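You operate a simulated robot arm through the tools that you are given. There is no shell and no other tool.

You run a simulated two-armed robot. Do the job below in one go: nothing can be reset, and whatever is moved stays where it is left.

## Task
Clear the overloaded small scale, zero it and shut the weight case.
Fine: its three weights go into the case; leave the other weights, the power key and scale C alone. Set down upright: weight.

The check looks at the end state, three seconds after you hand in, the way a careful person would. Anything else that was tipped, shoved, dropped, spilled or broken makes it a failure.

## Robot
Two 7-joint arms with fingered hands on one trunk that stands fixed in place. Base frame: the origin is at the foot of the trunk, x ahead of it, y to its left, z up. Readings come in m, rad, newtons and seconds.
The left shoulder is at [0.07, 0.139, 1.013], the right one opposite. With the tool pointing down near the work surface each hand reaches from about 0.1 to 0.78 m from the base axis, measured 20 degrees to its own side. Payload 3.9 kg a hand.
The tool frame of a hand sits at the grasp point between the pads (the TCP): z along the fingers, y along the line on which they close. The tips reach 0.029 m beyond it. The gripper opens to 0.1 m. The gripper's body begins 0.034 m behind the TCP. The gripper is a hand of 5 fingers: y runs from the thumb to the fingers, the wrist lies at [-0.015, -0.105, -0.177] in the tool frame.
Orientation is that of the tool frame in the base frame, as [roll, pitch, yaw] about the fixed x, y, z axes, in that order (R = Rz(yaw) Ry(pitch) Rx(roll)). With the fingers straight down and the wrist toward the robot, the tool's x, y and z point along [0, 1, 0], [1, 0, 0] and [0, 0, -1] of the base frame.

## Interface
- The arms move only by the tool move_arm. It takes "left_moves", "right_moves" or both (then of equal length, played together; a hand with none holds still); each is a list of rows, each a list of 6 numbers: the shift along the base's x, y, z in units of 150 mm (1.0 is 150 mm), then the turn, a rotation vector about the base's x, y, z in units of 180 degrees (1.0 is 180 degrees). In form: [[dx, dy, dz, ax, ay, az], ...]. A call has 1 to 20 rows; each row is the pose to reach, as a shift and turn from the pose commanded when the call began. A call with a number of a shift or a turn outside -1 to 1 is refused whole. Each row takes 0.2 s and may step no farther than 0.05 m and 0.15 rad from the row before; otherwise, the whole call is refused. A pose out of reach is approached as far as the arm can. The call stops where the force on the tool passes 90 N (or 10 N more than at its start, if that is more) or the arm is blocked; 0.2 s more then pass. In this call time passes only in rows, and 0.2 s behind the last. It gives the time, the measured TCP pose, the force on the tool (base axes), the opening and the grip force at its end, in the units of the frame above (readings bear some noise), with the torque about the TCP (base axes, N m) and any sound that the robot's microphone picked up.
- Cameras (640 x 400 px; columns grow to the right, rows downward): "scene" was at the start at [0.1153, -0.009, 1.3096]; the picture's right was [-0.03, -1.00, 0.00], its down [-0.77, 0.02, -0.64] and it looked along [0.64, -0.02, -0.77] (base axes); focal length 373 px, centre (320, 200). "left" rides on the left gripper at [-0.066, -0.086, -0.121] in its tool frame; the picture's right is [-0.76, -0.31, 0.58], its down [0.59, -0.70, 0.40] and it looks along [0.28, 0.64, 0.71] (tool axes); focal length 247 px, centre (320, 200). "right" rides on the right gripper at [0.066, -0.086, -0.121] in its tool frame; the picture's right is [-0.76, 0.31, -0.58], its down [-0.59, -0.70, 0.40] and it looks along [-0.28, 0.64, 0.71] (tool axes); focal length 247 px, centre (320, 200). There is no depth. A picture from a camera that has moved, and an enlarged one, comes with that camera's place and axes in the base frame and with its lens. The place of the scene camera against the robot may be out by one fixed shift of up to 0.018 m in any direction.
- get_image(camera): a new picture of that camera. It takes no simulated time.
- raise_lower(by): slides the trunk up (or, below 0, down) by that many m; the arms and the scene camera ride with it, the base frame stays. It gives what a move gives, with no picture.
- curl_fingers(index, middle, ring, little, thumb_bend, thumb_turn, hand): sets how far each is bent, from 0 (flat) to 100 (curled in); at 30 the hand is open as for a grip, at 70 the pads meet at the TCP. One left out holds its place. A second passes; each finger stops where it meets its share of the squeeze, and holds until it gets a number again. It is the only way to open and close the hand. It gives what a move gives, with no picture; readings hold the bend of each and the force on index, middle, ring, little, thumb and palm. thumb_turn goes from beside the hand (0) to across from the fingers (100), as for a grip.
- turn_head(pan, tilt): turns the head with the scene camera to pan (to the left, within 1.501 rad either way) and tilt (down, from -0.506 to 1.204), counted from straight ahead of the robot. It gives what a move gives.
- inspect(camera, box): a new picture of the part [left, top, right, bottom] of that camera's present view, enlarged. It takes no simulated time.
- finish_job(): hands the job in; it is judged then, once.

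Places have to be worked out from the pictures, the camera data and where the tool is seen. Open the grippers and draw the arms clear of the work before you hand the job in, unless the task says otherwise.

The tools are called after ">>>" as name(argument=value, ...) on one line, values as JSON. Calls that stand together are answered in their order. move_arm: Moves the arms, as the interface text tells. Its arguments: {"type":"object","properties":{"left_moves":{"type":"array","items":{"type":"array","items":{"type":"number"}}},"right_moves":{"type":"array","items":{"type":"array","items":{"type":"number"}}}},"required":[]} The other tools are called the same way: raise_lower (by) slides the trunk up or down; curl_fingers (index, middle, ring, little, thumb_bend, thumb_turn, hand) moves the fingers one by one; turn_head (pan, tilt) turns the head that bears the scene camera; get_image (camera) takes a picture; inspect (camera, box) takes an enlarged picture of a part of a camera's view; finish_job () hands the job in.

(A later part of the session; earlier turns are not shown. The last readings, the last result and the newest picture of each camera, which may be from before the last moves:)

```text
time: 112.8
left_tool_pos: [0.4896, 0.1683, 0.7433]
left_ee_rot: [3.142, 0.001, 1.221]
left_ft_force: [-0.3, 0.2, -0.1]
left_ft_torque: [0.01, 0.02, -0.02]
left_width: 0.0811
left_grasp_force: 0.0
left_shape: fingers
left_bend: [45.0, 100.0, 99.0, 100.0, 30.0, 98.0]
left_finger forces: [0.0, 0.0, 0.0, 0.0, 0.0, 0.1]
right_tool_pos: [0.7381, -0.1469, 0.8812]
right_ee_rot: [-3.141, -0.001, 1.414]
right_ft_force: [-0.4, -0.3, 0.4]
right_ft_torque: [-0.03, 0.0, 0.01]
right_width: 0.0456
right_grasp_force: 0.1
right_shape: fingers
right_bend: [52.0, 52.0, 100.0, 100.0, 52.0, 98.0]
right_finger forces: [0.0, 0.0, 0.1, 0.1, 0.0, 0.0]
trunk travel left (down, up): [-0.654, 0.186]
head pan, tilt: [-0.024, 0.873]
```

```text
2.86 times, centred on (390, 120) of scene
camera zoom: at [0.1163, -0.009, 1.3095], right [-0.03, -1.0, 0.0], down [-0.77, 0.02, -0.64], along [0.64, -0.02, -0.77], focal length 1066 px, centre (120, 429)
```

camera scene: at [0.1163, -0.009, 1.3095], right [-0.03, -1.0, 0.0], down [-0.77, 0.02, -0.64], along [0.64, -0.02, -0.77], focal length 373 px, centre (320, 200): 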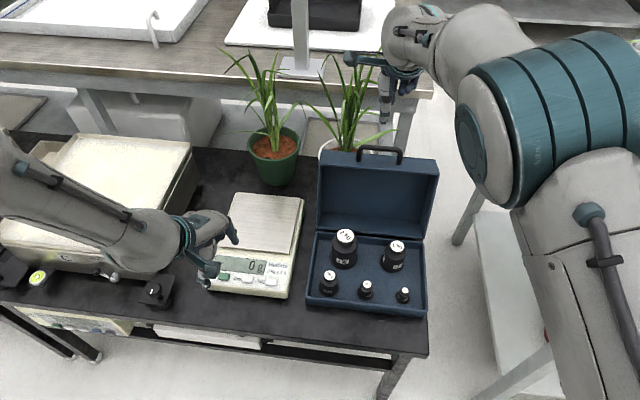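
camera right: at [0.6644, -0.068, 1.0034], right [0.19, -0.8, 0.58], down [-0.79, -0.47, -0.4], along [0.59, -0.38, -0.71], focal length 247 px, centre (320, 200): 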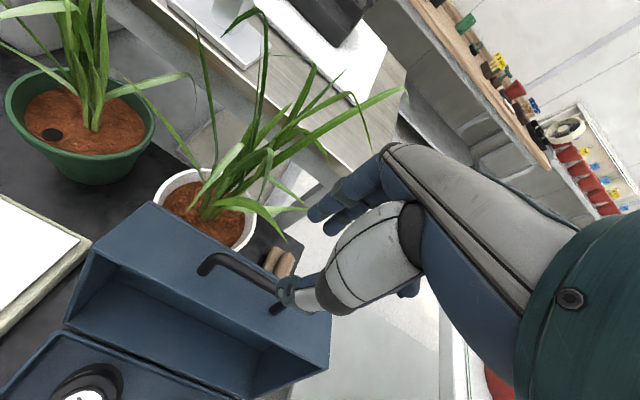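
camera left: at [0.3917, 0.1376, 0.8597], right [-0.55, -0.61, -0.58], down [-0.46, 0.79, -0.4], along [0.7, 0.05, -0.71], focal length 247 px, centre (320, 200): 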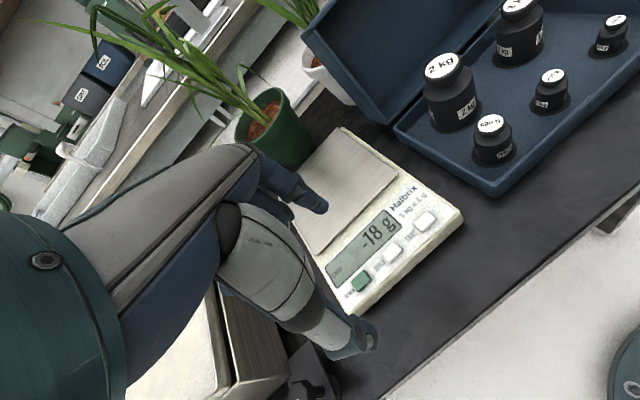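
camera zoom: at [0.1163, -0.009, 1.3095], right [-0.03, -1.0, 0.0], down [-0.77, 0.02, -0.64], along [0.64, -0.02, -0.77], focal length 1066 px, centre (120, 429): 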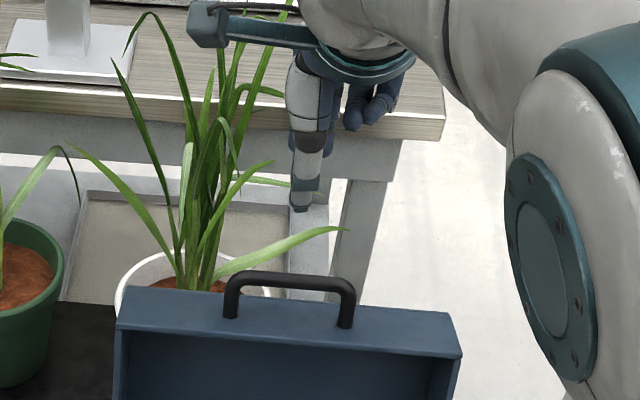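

The bar passes right under the TCP projection. I zoom to refine lateral centring.

>>> inspect(camera="right", box=[180, 220, 320, 340])

```text
3.33 times, centred on (250, 280) of right
camera zoom: at [0.6644, -0.068, 1.0034], right [0.19, -0.8, 0.58], down [-0.79, -0.47, -0.4], along [0.59, -0.38, -0.71], focal length 823 px, centre (553, -67)
```

zoom: 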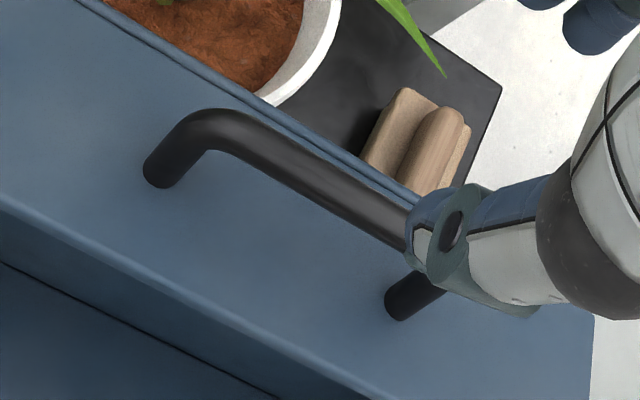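

Centred within about 3 mm. I descend until the tips are level with the bar top, then check.

>>> move_arm(right_moves=[[0, 0.01, -0.12, 0, 0, 0], [0, 0.02, -0.25, 0, 0, 0], [0, 0.02, -0.38, 0, 0, 0], [0, 0.02, -0.5, 0, 0, 0], [0, 0.02, -0.6, 0, 0, 0]])

>>> inspect(camera="right", box=[210, 180, 350, 310])

>>> inspect(camera="scene", box=[340, 80, 430, 190])

```text
time: 114.0
left_tool_pos: [0.4893, 0.1678, 0.7425]
left_ee_rot: [3.141, -0.002, 1.221]
left_ft_force: [0.4, 0.0, 0.0]
left_ft_torque: [0.0, 0.03, 0.01]
left_width: 0.081
left_grasp_force: 0.2
left_shape: fingers
left_bend: [45.0, 100.0, 99.0, 100.0, 30.0, 98.0]
left_finger forces: [0.1, 0.1, 0.0, 0.0, 0.0, 0.0]
right_tool_pos: [0.7389, -0.1447, 0.7901]
right_ee_rot: [-3.139, -0.001, 1.414]
right_ft_force: [-0.8, -0.4, 0.7]
right_ft_torque: [0.01, -0.01, -0.03]
right_width: 0.0456
right_grasp_force: 0.1
right_shape: fingers
right_bend: [52.0, 52.0, 100.0, 100.0, 52.0, 98.0]
right_finger forces: [0.0, 0.0, 0.0, 0.1, 0.1, 0.1]
trunk travel left (down, up): [-0.654, 0.186]
head pan, tilt: [-0.024, 0.873]
```

```text
3.08 times, centred on (280, 245) of right
camera zoom: at [0.6641, -0.0671, 0.9126], right [0.19, -0.8, 0.58], down [-0.79, -0.47, -0.4], along [0.59, -0.38, -0.71], focal length 760 px, centre (443, 62)
```

zoom: 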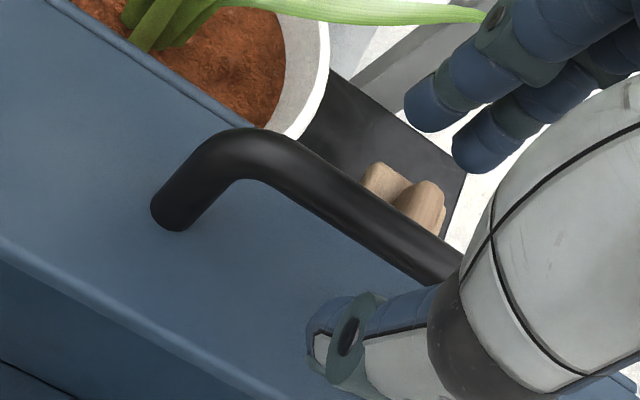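

```text
3.64 times, centred on (385, 135) of scene
camera zoom: at [0.1155, -0.0091, 1.3096], right [-0.03, -1.0, 0.0], down [-0.77, 0.02, -0.64], along [0.64, -0.02, -0.77], focal length 1356 px, centre (84, 436)
```

zoom: 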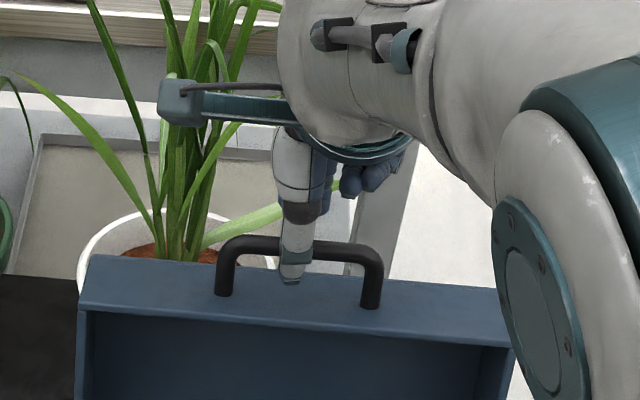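

Thumb is in front of the bar and the two fingers behind it. I descend the last 28 mm and close lightly around the bar.

>>> move_arm(right_moves=[[0, 0, -0.07, 0, 0, 0], [0, 0, -0.13, 0, 0, 0], [0, 0, -0.187, 0, 0, 0]])

>>> inspect(camera="right", box=[230, 160, 370, 300])

>>> inspect(camera="scene", box=[340, 80, 430, 190])

```text
time: 114.8
left_tool_pos: [0.4888, 0.1672, 0.7422]
left_ee_rot: [-3.142, 0.001, 1.221]
left_ft_force: [0.5, 0.1, 0.4]
left_ft_torque: [-0.01, -0.02, -0.03]
left_width: 0.0808
left_grasp_force: 0.0
left_shape: fingers
left_bend: [45.0, 100.0, 99.0, 100.0, 30.0, 98.0]
left_finger forces: [0.1, 0.0, 0.0, 0.0, 0.0, 0.0]
right_tool_pos: [0.7387, -0.1441, 0.7632]
right_ee_rot: [3.14, 0.0, 1.413]
right_ft_force: [0.0, -0.4, 2.5]
right_ft_torque: [0.02, 0.11, -0.02]
right_width: 0.045
right_grasp_force: 2.1
right_shape: fingers
right_bend: [52.0, 52.0, 100.0, 100.0, 52.0, 98.0]
right_finger forces: [0.0, 0.0, 0.0, 0.1, 2.8, 0.0]
trunk travel left (down, up): [-0.654, 0.186]
head pan, tilt: [-0.024, 0.873]
```

```text
2.86 times, centred on (300, 230) of right
camera zoom: at [0.6632, -0.0651, 0.8857], right [0.18, -0.8, 0.58], down [-0.79, -0.47, -0.4], along [0.59, -0.38, -0.71], focal length 706 px, centre (377, 114)
```

zoom: 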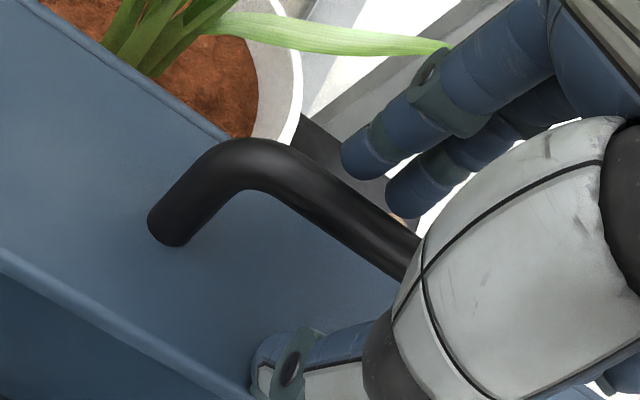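

```text
3.64 times, centred on (385, 135) of scene
camera zoom: at [0.1146, -0.0089, 1.3098], right [-0.03, -1.0, 0.0], down [-0.77, 0.02, -0.64], along [0.64, -0.02, -0.77], focal length 1356 px, centre (84, 436)
```

zoom: 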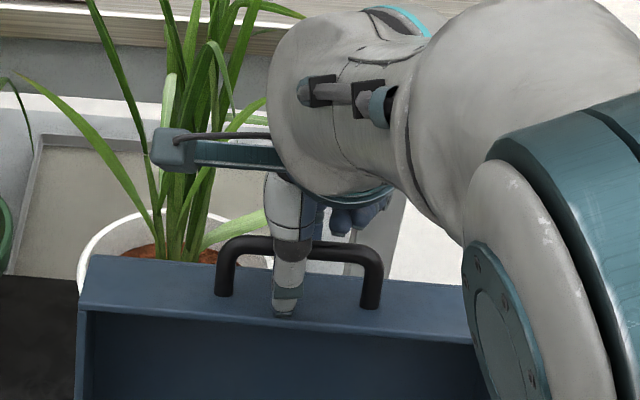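

The thumb tip is touching the lid's end wall (2.8 N). I raise 5 mm and then close around the bar.

>>> move_arm(right_moves=[[0, 0, 0.02, 0, 0, 0], [0, 0, 0.033, 0, 0, 0]])

>>> curl_fingers(hand="right", index=66, middle=66, thumb_bend=66)

>>> inspect(camera="right", box=[230, 160, 370, 300])

>>> inspect(camera="scene", box=[340, 80, 430, 190])

```text
time: 115.4
left_tool_pos: [0.4895, 0.1685, 0.7435]
left_ee_rot: [3.141, 0.0, 1.222]
left_ft_force: [-0.2, -0.4, 0.3]
left_ft_torque: [0.0, 0.03, 0.02]
left_width: 0.0809
left_grasp_force: 0.1
left_shape: fingers
left_bend: [45.0, 100.0, 99.0, 100.0, 30.0, 98.0]
left_finger forces: [0.1, 0.0, 0.0, 0.1, 0.1, 0.0]
right_tool_pos: [0.7383, -0.1437, 0.768]
right_ee_rot: [-3.14, 0.0, 1.414]
right_ft_force: [-1.1, 0.4, 0.6]
right_ft_torque: [0.0, 0.0, -0.02]
right_width: 0.0448
right_grasp_force: 0.1
right_shape: fingers
right_bend: [52.0, 52.0, 100.0, 100.0, 52.0, 98.0]
right_finger forces: [0.0, 0.0, 0.0, 0.0, 0.0, 0.1]
trunk travel left (down, up): [-0.654, 0.186]
head pan, tilt: [-0.024, 0.873]
```

```text
time: 116.4
left_tool_pos: [0.4899, 0.1683, 0.7428]
left_ee_rot: [3.14, 0.0, 1.221]
left_ft_force: [-0.4, 0.1, 0.0]
left_ft_torque: [0.03, 0.01, 0.01]
left_width: 0.0812
left_grasp_force: 0.1
left_shape: fingers
left_bend: [45.0, 100.0, 99.0, 100.0, 30.0, 98.0]
left_finger forces: [0.1, 0.0, 0.0, 0.0, 0.0, 0.0]
right_tool_pos: [0.7392, -0.1431, 0.7699]
right_ee_rot: [-3.139, 0.0, 1.413]
right_ft_force: [0.6, -0.7, 0.3]
right_ft_torque: [0.0, 0.0, 0.02]
right_width: 0.0113
right_grasp_force: 0.1
right_shape: fingers
right_bend: [66.0, 66.0, 100.0, 100.0, 66.0, 98.0]
right_finger forces: [0.0, 0.0, 0.0, 0.0, 0.0, 0.1]
trunk travel left (down, up): [-0.654, 0.186]
head pan, tilt: [-0.024, 0.873]
```

```text
2.86 times, centred on (300, 230) of right
camera zoom: at [0.6636, -0.065, 0.8903], right [0.19, -0.8, 0.58], down [-0.79, -0.47, -0.4], along [0.59, -0.38, -0.71], focal length 706 px, centre (377, 114)
```

zoom: 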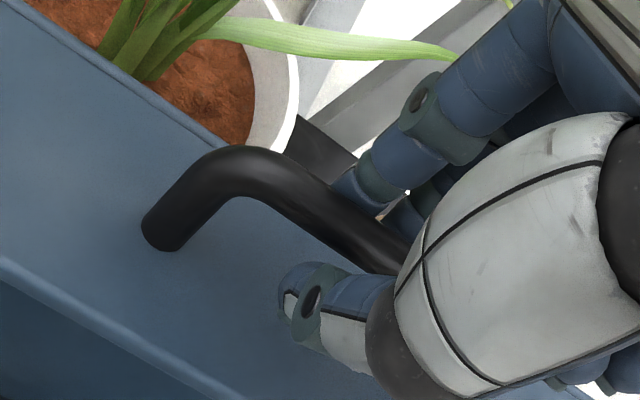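

```text
3.64 times, centred on (385, 135) of scene
camera zoom: at [0.1153, -0.009, 1.3096], right [-0.03, -1.0, 0.0], down [-0.77, 0.02, -0.64], along [0.64, -0.02, -0.77], focal length 1356 px, centre (84, 436)
```

zoom: 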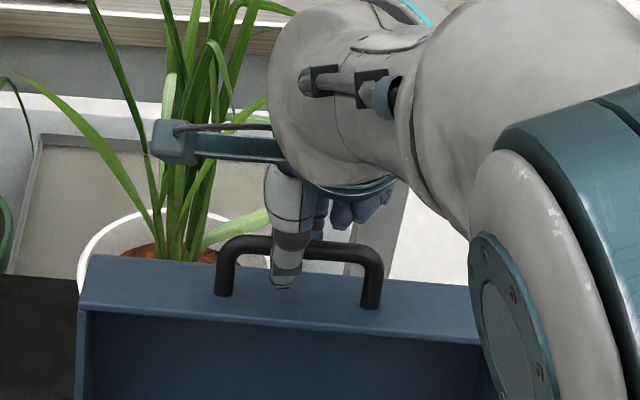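

Bar is nicely between thumb and fingers with a light fit. I add a gentle squeeze.

>>> curl_fingers(hand="right", index=71, middle=71, thumb_bend=71)

>>> inspect(camera="scene", box=[310, 100, 450, 250])

```text
time: 117.4
left_tool_pos: [0.4897, 0.1677, 0.7432]
left_ee_rot: [3.141, 0.001, 1.22]
left_ft_force: [-0.8, -0.5, 0.8]
left_ft_torque: [0.02, 0.02, 0.01]
left_width: 0.0808
left_grasp_force: 0.0
left_shape: fingers
left_bend: [45.0, 100.0, 99.0, 100.0, 30.0, 98.0]
left_finger forces: [0.0, 0.1, 0.1, 0.1, 0.1, 0.0]
right_tool_pos: [0.7378, -0.1437, 0.7689]
right_ee_rot: [-3.141, 0.0, 1.413]
right_ft_force: [0.1, -0.8, -0.8]
right_ft_torque: [-0.01, 0.0, 0.01]
right_width: 0.0044
right_grasp_force: 2.9
right_shape: fingers
right_bend: [68.0, 69.0, 100.0, 100.0, 69.0, 98.0]
right_finger forces: [2.1, 1.3, 0.0, 0.0, 2.3, 0.0]
trunk travel left (down, up): [-0.654, 0.186]
head pan, tilt: [-0.024, 0.873]
```

```text
2.67 times, centred on (380, 175) of scene
camera zoom: at [0.1154, -0.0091, 1.3096], right [-0.03, -1.0, 0.0], down [-0.77, 0.02, -0.64], along [0.64, -0.02, -0.77], focal length 995 px, centre (160, 267)
```

zoom: 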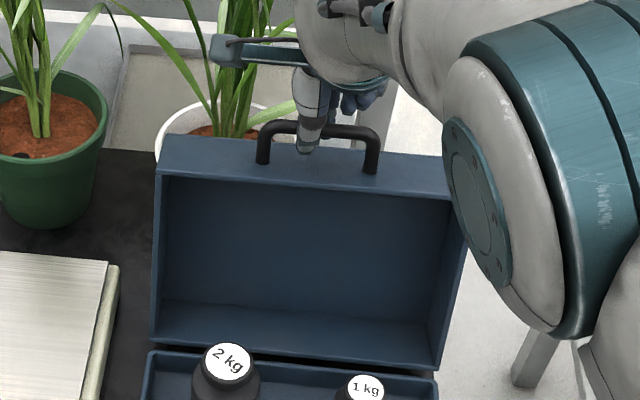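

The bar is pinched lightly. I pull the first 5° along the hinge arc and check forces and lid motion.

>>> move_arm(right_moves=[[-0.055, 0.0087, 0.03, 0, 0, 0], [-0.11, 0.0174, 0.0547, 0, 0, 0]])

>>> inspect(camera="scene", box=[310, 100, 450, 250])

>>> inspect(camera="right", box=[180, 140, 370, 320])

```text
time: 118.0
left_tool_pos: [0.4904, 0.168, 0.7439]
left_ee_rot: [-3.141, 0.002, 1.222]
left_ft_force: [-0.2, 0.6, -0.2]
left_ft_torque: [0.0, -0.04, -0.03]
left_width: 0.081
left_grasp_force: 0.1
left_shape: fingers
left_bend: [45.0, 100.0, 99.0, 100.0, 30.0, 98.0]
left_finger forces: [0.0, 0.1, 0.1, 0.0, 0.0, 0.0]
right_tool_pos: [0.7222, -0.142, 0.7759]
right_ee_rot: [-3.141, -0.001, 1.416]
right_ft_force: [0.0, 1.4, -2.6]
right_ft_torque: [0.01, -0.01, 0.02]
right_width: 0.0049
right_grasp_force: 3.3
right_shape: fingers
right_bend: [68.0, 69.0, 100.0, 100.0, 69.0, 97.0]
right_finger forces: [1.6, 1.2, 0.0, 0.1, 3.1, 0.1]
trunk travel left (down, up): [-0.654, 0.186]
head pan, tilt: [-0.024, 0.873]
```

```text
2.67 times, centred on (380, 175) of scene
camera zoom: at [0.1156, -0.0088, 1.3095], right [-0.03, -1.0, 0.0], down [-0.77, 0.02, -0.64], along [0.64, -0.02, -0.77], focal length 995 px, centre (160, 267)
```

zoom: 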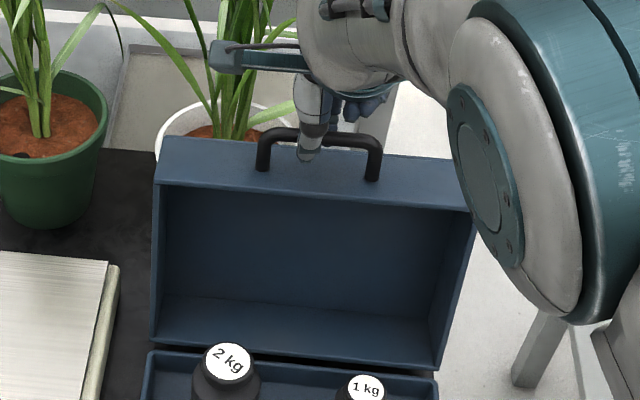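

```text
2.22 times, centred on (275, 230) of right
camera zoom: at [0.6467, -0.063, 0.8982], right [0.19, -0.8, 0.58], down [-0.79, -0.47, -0.4], along [0.59, -0.38, -0.71], focal length 549 px, centre (420, 133)
```

zoom: 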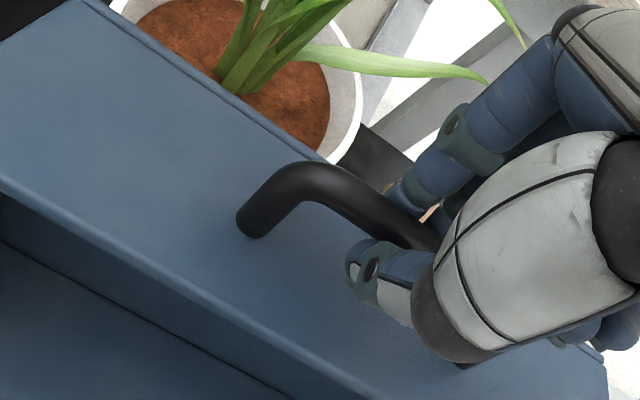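

The lid follows the hand freely with only about 3 N. I squeeze a little more and continue 20° along the arc.

>>> curl_fingers(hand="right", index=76, middle=76, thumb_bend=76)

>>> move_arm(right_moves=[[-0.0566, 0.0089, 0.024, 0, 0, 0], [-0.114, 0.018, 0.0447, 0, 0, 0], [-0.1726, 0.0272, 0.0633, 0, 0, 0], [-0.2319, 0.0366, 0.0793, 0, 0, 0], [-0.2918, 0.0461, 0.0927, 0, 0, 0], [-0.3524, 0.0556, 0.104, 0, 0, 0], [-0.413, 0.0652, 0.112, 0, 0, 0], [-0.4736, 0.0748, 0.1173, 0, 0, 0]])

>>> inspect(camera="scene", box=[290, 100, 450, 310])

>>> inspect(camera="right", box=[160, 120, 380, 330])

```text
time: 119.0
left_tool_pos: [0.4908, 0.1683, 0.7433]
left_ee_rot: [3.142, 0.0, 1.222]
left_ft_force: [0.2, 0.1, 0.5]
left_ft_torque: [0.03, 0.02, 0.02]
left_width: 0.0808
left_grasp_force: 0.0
left_shape: fingers
left_bend: [45.0, 100.0, 99.0, 100.0, 30.0, 98.0]
left_finger forces: [0.1, 0.0, 0.0, 0.0, 0.1, 0.1]
right_tool_pos: [0.7212, -0.1423, 0.7748]
right_ee_rot: [-3.139, -0.001, 1.414]
right_ft_force: [-1.5, 1.3, -9.3]
right_ft_torque: [0.06, 0.01, 0.05]
right_width: 0.0019
right_grasp_force: 10.1
right_shape: fingers
right_bend: [75.0, 73.0, 100.0, 100.0, 66.0, 97.0]
right_finger forces: [5.4, 5.4, 0.1, 0.1, 9.1, 0.0]
trunk travel left (down, up): [-0.654, 0.186]
head pan, tilt: [-0.024, 0.873]
```

```text
time: 120.8
left_tool_pos: [0.4921, 0.1674, 0.7409]
left_ee_rot: [-3.138, 0.001, 1.222]
left_ft_force: [0.1, 0.2, 0.0]
left_ft_torque: [0.04, 0.03, -0.02]
left_width: 0.0807
left_grasp_force: 0.0
left_shape: fingers
left_bend: [45.0, 100.0, 99.0, 100.0, 30.0, 98.0]
left_finger forces: [0.1, 0.0, 0.1, 0.0, 0.0, 0.1]
right_tool_pos: [0.6524, -0.1316, 0.7914]
right_ee_rot: [-3.134, 0.003, 1.415]
right_ft_force: [0.2, 0.2, -23.3]
right_ft_torque: [-0.08, -0.11, 0.08]
right_width: 0.0042
right_grasp_force: 11.6
right_shape: fingers
right_bend: [75.0, 73.0, 100.0, 100.0, 67.0, 97.0]
right_finger forces: [5.5, 5.1, 0.0, 0.0, 12.2, 0.0]
trunk travel left (down, up): [-0.654, 0.186]
head pan, tilt: [-0.024, 0.873]
```

```text
1.90 times, centred on (370, 205) of scene
camera zoom: at [0.1189, -0.0097, 1.3091], right [-0.03, -1.0, 0.0], down [-0.77, 0.02, -0.64], along [0.64, -0.02, -0.77], focal length 710 px, centre (225, 190)
```

zoom: 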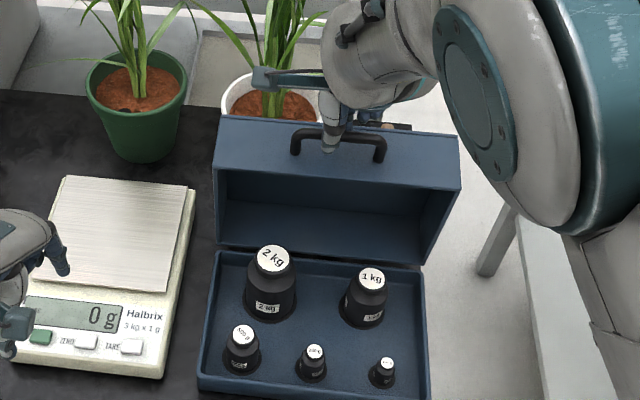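

```text
1.90 times, centred on (270, 225) of right
camera zoom: at [0.5782, -0.0526, 0.9134], right [0.19, -0.8, 0.58], down [-0.79, -0.47, -0.39], along [0.58, -0.38, -0.72], focal length 470 px, centre (415, 152)
```

zoom: 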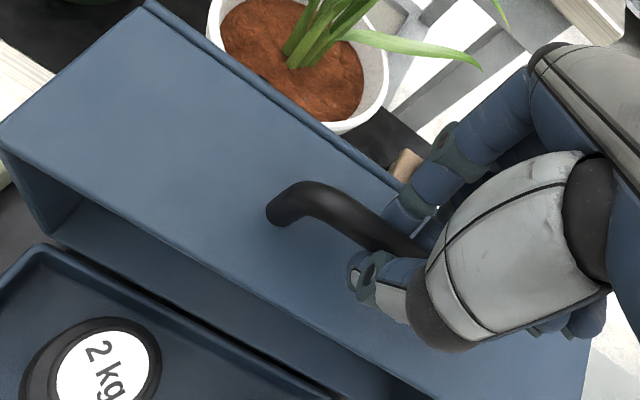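

The hand now pulls up with 23 N, so my arc is a few mm too high. I lower the hand slightly to relax it.

>>> move_arm(right_moves=[[0, 0, -0.015, 0, 0, 0], [0, 0, -0.033, 0, 0, 0]])

>>> inspect(camera="scene", box=[290, 100, 450, 310])

```text
time: 121.4
left_tool_pos: [0.4906, 0.1676, 0.7428]
left_ee_rot: [-3.14, 0.0, 1.222]
left_ft_force: [0.2, -0.1, -0.8]
left_ft_torque: [0.02, -0.02, -0.01]
left_width: 0.0811
left_grasp_force: 0.1
left_shape: fingers
left_bend: [45.0, 100.0, 99.0, 100.0, 30.0, 98.0]
left_finger forces: [0.1, 0.0, 0.1, 0.0, 0.1, 0.0]
right_tool_pos: [0.6525, -0.1315, 0.7896]
right_ee_rot: [-3.142, 0.001, 1.414]
right_ft_force: [0.2, -2.0, -10.1]
right_ft_torque: [-0.08, -0.08, 0.07]
right_width: 0.0035
right_grasp_force: 9.5
right_shape: fingers
right_bend: [75.0, 74.0, 100.0, 100.0, 67.0, 97.0]
right_finger forces: [4.7, 4.7, 0.1, 0.0, 9.8, 0.0]
trunk travel left (down, up): [-0.654, 0.186]
head pan, tilt: [-0.024, 0.873]
```

```text
1.90 times, centred on (370, 205) of scene
camera zoom: at [0.1169, -0.0097, 1.3096], right [-0.03, -1.0, 0.0], down [-0.77, 0.02, -0.64], along [0.64, -0.02, -0.77], focal length 710 px, centre (225, 190)
```

zoom: 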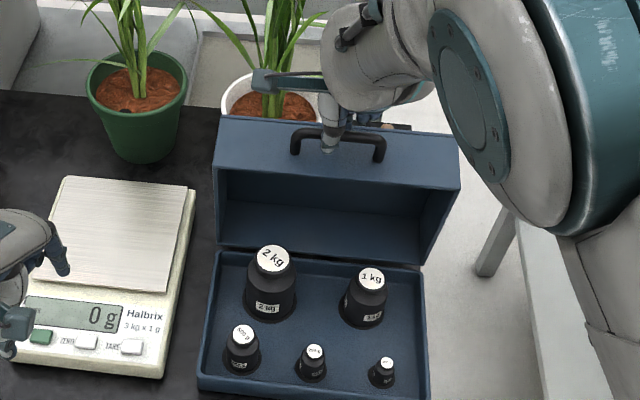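

The force fell to 10 N. I relax the pinch so the bar can sit freely between the pads, and lower 4 mm more to recentre.

>>> curl_fingers(hand="right", index=68, middle=68, thumb_bend=67)

>>> inspect(camera="right", box=[160, 120, 380, 330])

>>> inspect(camera="scene", box=[330, 120, 430, 220])

```text
time: 122.4
left_tool_pos: [0.4893, 0.1683, 0.7424]
left_ee_rot: [-3.141, 0.0, 1.222]
left_ft_force: [0.4, 0.1, 0.5]
left_ft_torque: [-0.01, 0.01, 0.01]
left_width: 0.0805
left_grasp_force: 0.0
left_shape: fingers
left_bend: [45.0, 100.0, 99.0, 100.0, 30.0, 98.0]
left_finger forces: [0.0, 0.0, 0.1, 0.1, 0.0, 0.1]
right_tool_pos: [0.6504, -0.1314, 0.789]
right_ee_rot: [-3.141, 0.001, 1.414]
right_ft_force: [0.9, 0.9, 0.5]
right_ft_torque: [0.0, 0.03, -0.02]
right_width: 0.0085
right_grasp_force: 0.4
right_shape: fingers
right_bend: [68.0, 68.0, 100.0, 100.0, 67.0, 97.0]
right_finger forces: [0.5, 0.1, 0.0, 0.1, 0.1, 0.0]
trunk travel left (down, up): [-0.654, 0.186]
head pan, tilt: [-0.024, 0.873]
```

```text
1.90 times, centred on (270, 225) of right
camera zoom: at [0.5763, -0.052, 0.911], right [0.19, -0.8, 0.58], down [-0.79, -0.47, -0.4], along [0.59, -0.38, -0.71], focal length 470 px, centre (415, 152)
```

zoom: 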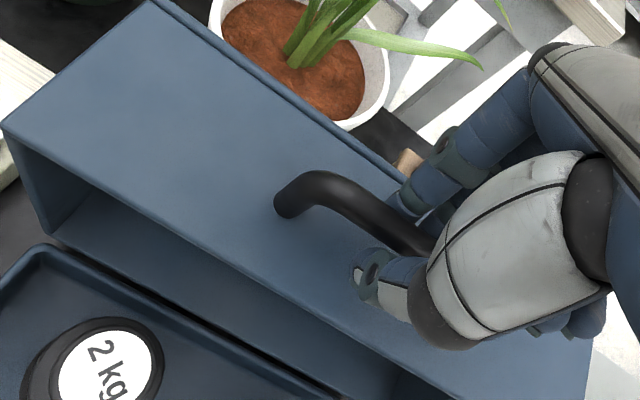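

```text
4.00 times, centred on (380, 170) of scene
camera zoom: at [0.1154, -0.009, 1.3096], right [-0.03, -1.0, 0.0], down [-0.77, 0.02, -0.64], along [0.64, -0.02, -0.77], focal length 1492 px, centre (80, 320)
```

zoom: 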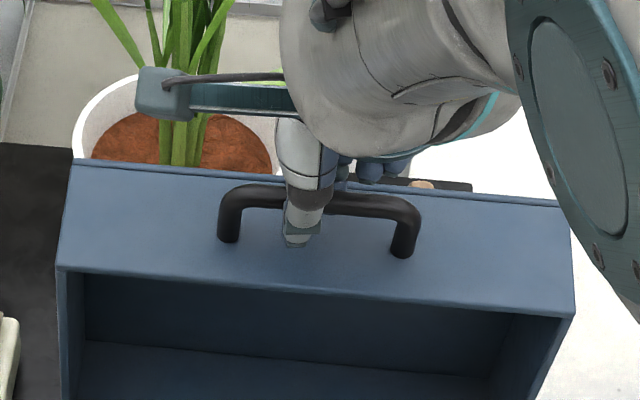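

Free of force, and the measured post base confirms the hinge (lid now at about 79°). With the refined arc I continue another 20° with the bar loosely caged between thumb and fingers.

>>> move_arm(right_moves=[[-0.0619, 0.0098, 0.0007, 0, 0, 0], [-0.1232, 0.0194, -0.0013, 0, 0, 0], [-0.1851, 0.0292, -0.006, 0, 0, 0], [-0.2464, 0.0389, -0.0133, 0, 0, 0]])

>>> inspect(camera="scene", box=[290, 100, 450, 310])

```text
time: 123.4
left_tool_pos: [0.4904, 0.1674, 0.7425]
left_ee_rot: [-3.141, 0.001, 1.224]
left_ft_force: [1.5, -0.1, -0.4]
left_ft_torque: [0.02, 0.02, 0.01]
left_width: 0.0807
left_grasp_force: 0.0
left_shape: fingers
left_bend: [45.0, 100.0, 99.0, 100.0, 30.0, 98.0]
left_finger forces: [0.0, 0.1, 0.1, 0.0, 0.1, 0.1]
right_tool_pos: [0.6119, -0.1323, 0.78]
right_ee_rot: [-3.122, -0.01, 1.393]
right_ft_force: [0.7, -0.6, -0.3]
right_ft_torque: [0.0, 0.01, 0.01]
right_width: 0.0081
right_grasp_force: 0.3
right_shape: fingers
right_bend: [68.0, 68.0, 100.0, 100.0, 67.0, 97.0]
right_finger forces: [0.2, 0.1, 0.1, 0.0, 0.1, 0.1]
trunk travel left (down, up): [-0.654, 0.186]
head pan, tilt: [-0.024, 0.873]
```

```text
1.90 times, centred on (370, 205) of scene
camera zoom: at [0.1151, -0.0091, 1.3096], right [-0.03, -1.0, 0.0], down [-0.77, 0.02, -0.64], along [0.64, -0.02, -0.77], focal length 710 px, centre (225, 190)
```

zoom: 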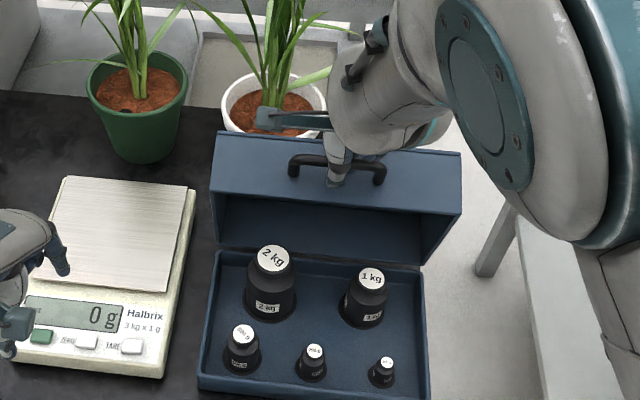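

The lid follows; however the hand's pose deviates slightly (y −7 mm, small tilt), hinting at an arm limit. I check the picture of the whole arm before continuing.

>>> get_image(camera="scene")

>>> get_image(camera="right")

>>> get_image(camera="left")

```text
taken
camera scene: at [0.1151, -0.0091, 1.3096], right [-0.03, -1.0, 0.0], down [-0.77, 0.02, -0.64], along [0.64, -0.02, -0.77], focal length 373 px, centre (320, 200)
```

scene: 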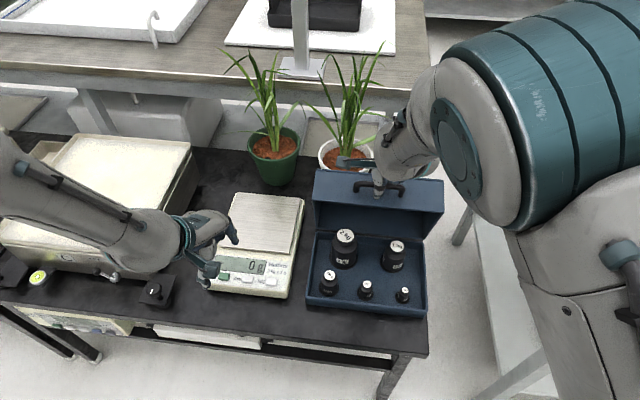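

```text
taken
camera right: at [0.54, -0.0538, 0.9041], right [0.18, -0.81, 0.56], down [-0.8, -0.45, -0.39], along [0.57, -0.38, -0.73], focal length 247 px, centre (320, 200)
```

right: 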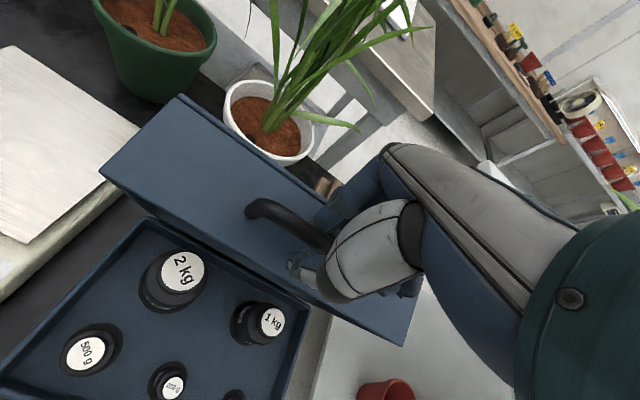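

```text
taken
camera left: at [0.3866, 0.1356, 0.864], right [-0.55, -0.61, -0.58], down [-0.46, 0.79, -0.4], along [0.7, 0.05, -0.71], focal length 247 px, centre (320, 200)
```

left: 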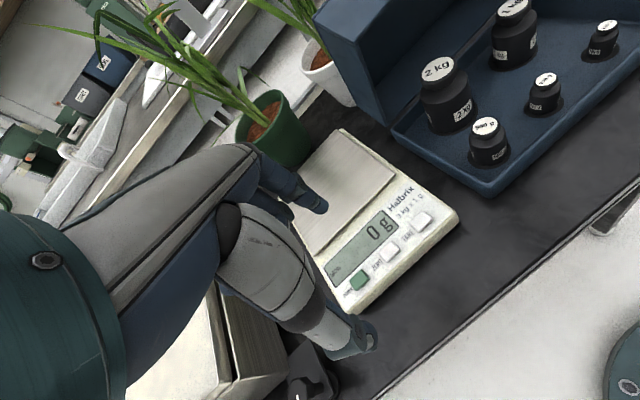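

The arm looks folded but free. I continue 10° more along the arc while turning the hand +10° in yaw, which should suit the right arm better.

>>> move_arm(right_moves=[[-0.0606, 0.0096, -0.01, 0, 0, 0.014], [-0.1212, 0.0191, -0.0227, 0, 0, 0.028], [-0.1811, 0.0286, -0.038, 0, 0, 0.042], [-0.2404, 0.038, -0.056, 0, 0, 0.0556]])

>>> inspect(camera="scene", box=[290, 100, 450, 310])

>>> inspect(camera="right", box=[180, 140, 380, 320])

```text
time: 124.4
left_tool_pos: [0.4906, 0.1665, 0.743]
left_ee_rot: [-3.142, -0.001, 1.221]
left_ft_force: [0.7, 0.5, -0.2]
left_ft_torque: [0.01, 0.01, -0.01]
left_width: 0.0809
left_grasp_force: 0.0
left_shape: fingers
left_bend: [45.0, 100.0, 99.0, 100.0, 30.0, 98.0]
left_finger forces: [0.1, 0.0, 0.1, 0.0, 0.0, 0.0]
right_tool_pos: [0.5784, -0.1177, 0.7797]
right_ee_rot: [-3.139, 0.0, 1.589]
right_ft_force: [0.4, -0.1, -0.1]
right_ft_torque: [0.02, 0.04, 0.0]
right_width: 0.0082
right_grasp_force: 0.6
right_shape: fingers
right_bend: [68.0, 68.0, 100.0, 100.0, 67.0, 97.0]
right_finger forces: [0.3, 0.0, 0.1, 0.1, 0.3, 0.0]
trunk travel left (down, up): [-0.654, 0.186]
head pan, tilt: [-0.024, 0.873]
```

```text
1.90 times, centred on (370, 205) of scene
camera zoom: at [0.1152, -0.0091, 1.3096], right [-0.03, -1.0, 0.0], down [-0.77, 0.02, -0.64], along [0.64, -0.02, -0.77], focal length 710 px, centre (225, 190)
```

zoom: 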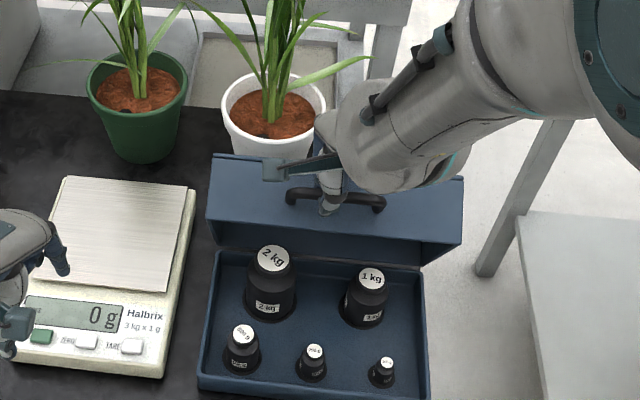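

```text
2.22 times, centred on (280, 230) of right
camera zoom: at [0.4907, -0.053, 0.9009], right [0.32, -0.75, 0.58], down [-0.69, -0.6, -0.4], along [0.65, -0.27, -0.71], focal length 549 px, centre (409, 133)
```

zoom: 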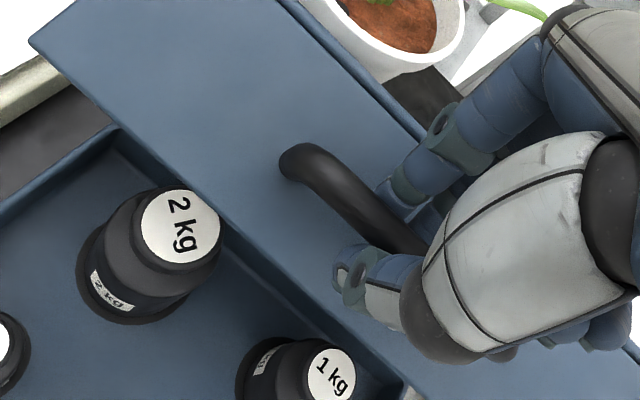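

Reaching well again at this yaw; the lid is near its balance point (about 58°). I pinch a little (for control once it wants to fall) and lower along the arc by 10°.

>>> curl_fingers(hand="right", index=72, middle=72, thumb_bend=71)

>>> move_arm(right_moves=[[-0.058, 0.0092, -0.0207, 0, 0, 0.007], [-0.1153, 0.0182, -0.044, 0, 0, 0.014], [-0.1719, 0.0271, -0.0693, 0, 0, 0.021], [-0.2266, 0.0358, -0.0973, 0, 0, 0.028]])

>>> inspect(camera="scene", box=[290, 100, 450, 310])

```text
time: 125.4
left_tool_pos: [0.4898, 0.1683, 0.7416]
left_ee_rot: [-3.141, 0.0, 1.221]
left_ft_force: [-0.2, 0.3, 1.2]
left_ft_torque: [0.02, 0.0, -0.04]
left_width: 0.081
left_grasp_force: 0.1
left_shape: fingers
left_bend: [45.0, 100.0, 99.0, 100.0, 30.0, 98.0]
left_finger forces: [0.0, 0.0, 0.0, 0.0, 0.1, 0.0]
right_tool_pos: [0.5796, -0.1173, 0.7781]
right_ee_rot: [-3.14, -0.001, 1.589]
right_ft_force: [0.5, 0.3, -2.3]
right_ft_torque: [0.0, -0.04, 0.0]
right_width: 0.005
right_grasp_force: 3.4
right_shape: fingers
right_bend: [71.0, 71.0, 100.0, 100.0, 68.0, 97.0]
right_finger forces: [3.0, 1.3, 0.0, 0.1, 2.8, 0.0]
trunk travel left (down, up): [-0.654, 0.186]
head pan, tilt: [-0.024, 0.873]
```

```text
time: 126.4
left_tool_pos: [0.4891, 0.1676, 0.7419]
left_ee_rot: [3.141, -0.001, 1.221]
left_ft_force: [-0.6, 0.6, 1.1]
left_ft_torque: [-0.01, 0.01, 0.01]
left_width: 0.0809
left_grasp_force: 0.2
left_shape: fingers
left_bend: [45.0, 100.0, 99.0, 100.0, 30.0, 98.0]
left_finger forces: [0.1, 0.0, 0.0, 0.0, 0.1, 0.0]
right_tool_pos: [0.5437, -0.1136, 0.7631]
right_ee_rot: [-3.139, 0.001, 1.677]
right_ft_force: [3.4, 2.1, -4.5]
right_ft_torque: [0.02, -0.1, -0.02]
right_width: 0.006
right_grasp_force: 3.8
right_shape: fingers
right_bend: [71.0, 71.0, 100.0, 100.0, 68.0, 97.0]
right_finger forces: [3.5, 1.1, 0.0, 0.0, 3.2, 0.1]
trunk travel left (down, up): [-0.654, 0.186]
head pan, tilt: [-0.024, 0.873]
```

```text
1.90 times, centred on (370, 205) of scene
camera zoom: at [0.1163, -0.0088, 1.3095], right [-0.03, -1.0, 0.0], down [-0.77, 0.02, -0.64], along [0.64, -0.02, -0.77], focal length 710 px, centre (225, 190)
```

zoom: 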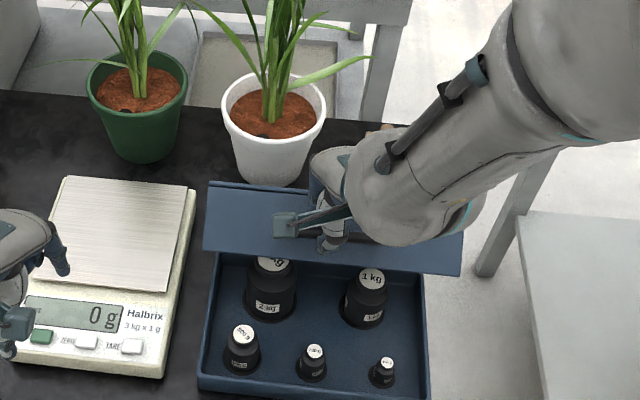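

The lid is at about 48° and under control with small forces. I continue down 10° more.

>>> move_arm(right_moves=[[-0.054, 0.0085, -0.035, 0, 0, 0.007], [-0.1067, 0.0168, -0.07, 0, 0, 0.014], [-0.1574, 0.0249, -0.106, 0, 0, 0.021], [-0.2068, 0.0327, -0.143, 0, 0, 0.028]])

>>> get_image(camera="scene")

>>> inspect(camera="right", box=[180, 140, 380, 320])

```text
time: 127.4
left_tool_pos: [0.4896, 0.167, 0.7433]
left_ee_rot: [3.14, -0.003, 1.222]
left_ft_force: [0.3, 0.9, -0.2]
left_ft_torque: [0.03, -0.01, 0.04]
left_width: 0.0808
left_grasp_force: 0.0
left_shape: fingers
left_bend: [45.0, 100.0, 99.0, 100.0, 30.0, 98.0]
left_finger forces: [0.0, 0.0, 0.0, 0.1, 0.0, 0.1]
right_tool_pos: [0.5107, -0.1093, 0.7422]
right_ee_rot: [-3.141, 0.0, 1.765]
right_ft_force: [2.8, 3.5, -2.6]
right_ft_torque: [0.06, -0.07, -0.05]
right_width: 0.0062
right_grasp_force: 3.9
right_shape: fingers
right_bend: [71.0, 72.0, 100.0, 100.0, 68.0, 96.0]
right_finger forces: [3.7, 0.4, 0.1, 0.0, 3.7, 0.0]
trunk travel left (down, up): [-0.654, 0.186]
head pan, tilt: [-0.024, 0.873]
```

```text
taken
camera scene: at [0.116, -0.0089, 1.3095], right [-0.03, -1.0, 0.0], down [-0.77, 0.02, -0.64], along [0.64, -0.02, -0.77], focal length 373 px, centre (320, 200)
```

scene: 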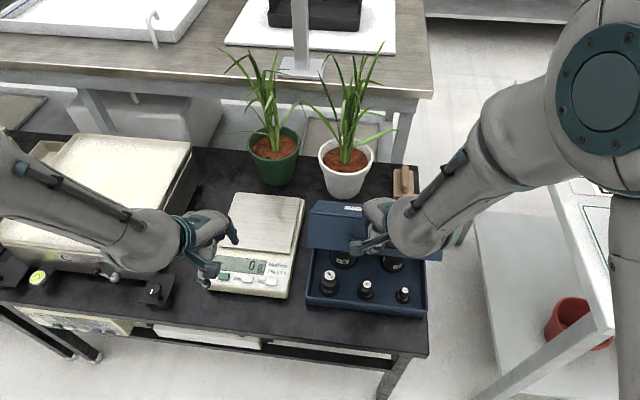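

```text
2.22 times, centred on (280, 230) of right
camera zoom: at [0.4152, -0.0604, 0.8637], right [0.45, -0.68, 0.58], down [-0.58, -0.71, -0.4], along [0.68, -0.15, -0.71], focal length 549 px, centre (409, 133)
```

zoom: 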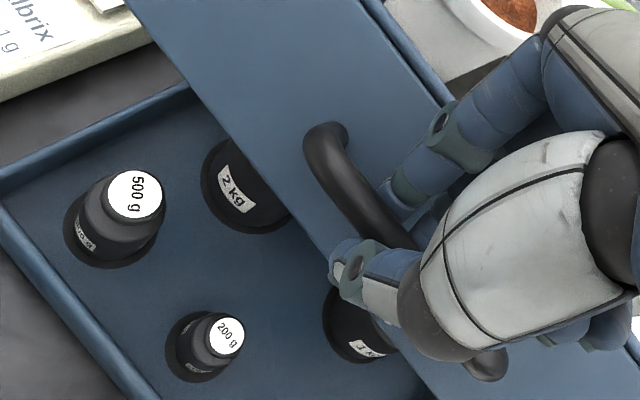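

Working well (lid about 39°, forces under 5 N, right elbow high and clear). I lower another 10° without further yaw.

>>> move_arm(right_moves=[[-0.0481, 0.0076, -0.04, 0, 0, 0], [-0.0942, 0.0149, -0.0813, 0, 0, 0], [-0.1383, 0.0218, -0.1247, 0, 0, 0], [-0.1805, 0.0285, -0.1707, 0, 0, 0]])

>>> inspect(camera="scene", box=[290, 160, 460, 320])

>>> inspect(camera="right", box=[180, 140, 380, 320])

```text
time: 128.4
left_tool_pos: [0.4899, 0.1672, 0.7426]
left_ee_rot: [-3.142, -0.001, 1.222]
left_ft_force: [0.1, 0.2, -0.9]
left_ft_torque: [0.02, -0.01, 0.02]
left_width: 0.0808
left_grasp_force: 0.0
left_shape: fingers
left_bend: [45.0, 100.0, 99.0, 100.0, 30.0, 98.0]
left_finger forces: [0.0, 0.1, 0.0, 0.0, 0.0, 0.0]
right_tool_pos: [0.4857, -0.1057, 0.7163]
right_ee_rot: [-3.14, 0.0, 1.764]
right_ft_force: [2.4, 0.6, -3.2]
right_ft_torque: [0.0, -0.07, -0.06]
right_width: 0.0064
right_grasp_force: 5.3
right_shape: fingers
right_bend: [71.0, 72.0, 100.0, 100.0, 68.0, 97.0]
right_finger forces: [4.1, 0.9, 0.0, 0.0, 3.9, 0.0]
trunk travel left (down, up): [-0.654, 0.186]
head pan, tilt: [-0.024, 0.873]
```

```text
2.50 times, centred on (375, 240) of scene
camera zoom: at [0.1161, -0.009, 1.3095], right [-0.03, -1.0, 0.0], down [-0.77, 0.02, -0.64], along [0.64, -0.02, -0.77], focal length 932 px, centre (182, 100)
```

zoom: 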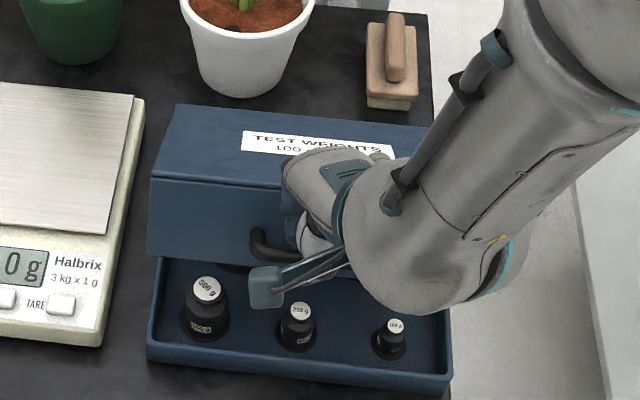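

```text
2.22 times, centred on (280, 230) of right
camera zoom: at [0.3886, -0.0562, 0.8384], right [0.45, -0.68, 0.58], down [-0.58, -0.71, -0.4], along [0.68, -0.15, -0.71], focal length 549 px, centre (409, 133)
```

zoom: 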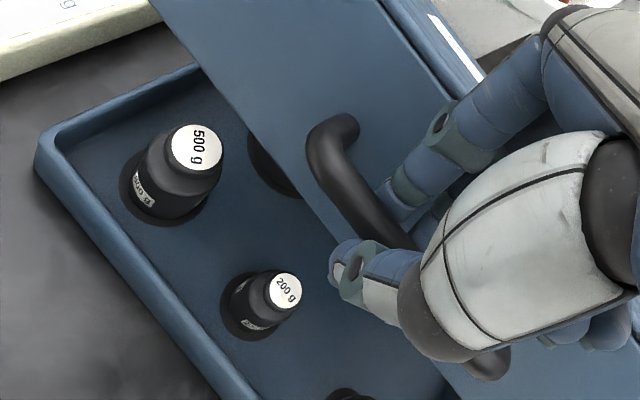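

Lid at about 29°, all steady. I continue down 10° more.

>>> move_arm(right_moves=[[-0.0402, 0.0063, -0.0473, 0, 0, 0], [-0.0784, 0.0124, -0.096, 0, 0, 0], [-0.1146, 0.0181, -0.1467, 0, 0, 0], [-0.1489, 0.0235, -0.1993, 0, 0, 0]])

>>> inspect(camera="scene", box=[290, 160, 460, 320])

>>> inspect(camera="right", box=[180, 100, 400, 320])

```text
time: 129.4
left_tool_pos: [0.4893, 0.1671, 0.7428]
left_ee_rot: [-3.141, 0.001, 1.222]
left_ft_force: [-0.4, 0.2, 0.1]
left_ft_torque: [0.04, 0.01, 0.0]
left_width: 0.081
left_grasp_force: 0.0
left_shape: fingers
left_bend: [45.0, 100.0, 99.0, 100.0, 30.0, 98.0]
left_finger forces: [0.0, 0.1, 0.0, 0.0, 0.1, 0.1]
right_tool_pos: [0.464, -0.101, 0.6878]
right_ee_rot: [-3.139, 0.0, 1.764]
right_ft_force: [3.4, -1.2, -2.8]
right_ft_torque: [-0.03, -0.1, 0.0]
right_width: 0.007
right_grasp_force: 5.0
right_shape: fingers
right_bend: [66.0, 72.0, 100.0, 100.0, 68.0, 97.0]
right_finger forces: [4.5, 1.2, 0.0, 0.0, 3.8, 0.0]
trunk travel left (down, up): [-0.654, 0.186]
head pan, tilt: [-0.024, 0.873]
```

```text
2.50 times, centred on (375, 240) of scene
camera zoom: at [0.1162, -0.0092, 1.3095], right [-0.03, -1.0, 0.0], down [-0.77, 0.02, -0.64], along [0.64, -0.02, -0.77], focal length 932 px, centre (182, 100)
```

zoom: 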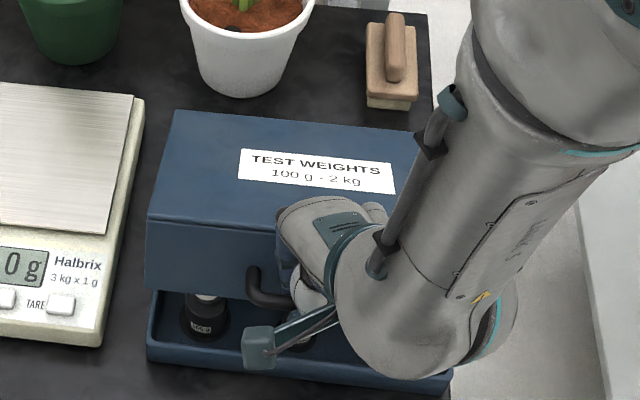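

```text
1.82 times, centred on (290, 210) of right
camera zoom: at [0.3668, -0.0526, 0.8088], right [0.45, -0.68, 0.58], down [-0.58, -0.71, -0.4], along [0.68, -0.16, -0.71], focal length 449 px, centre (374, 182)
```

zoom: 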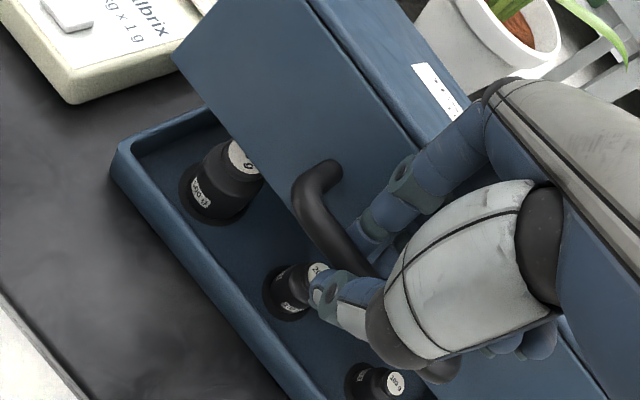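

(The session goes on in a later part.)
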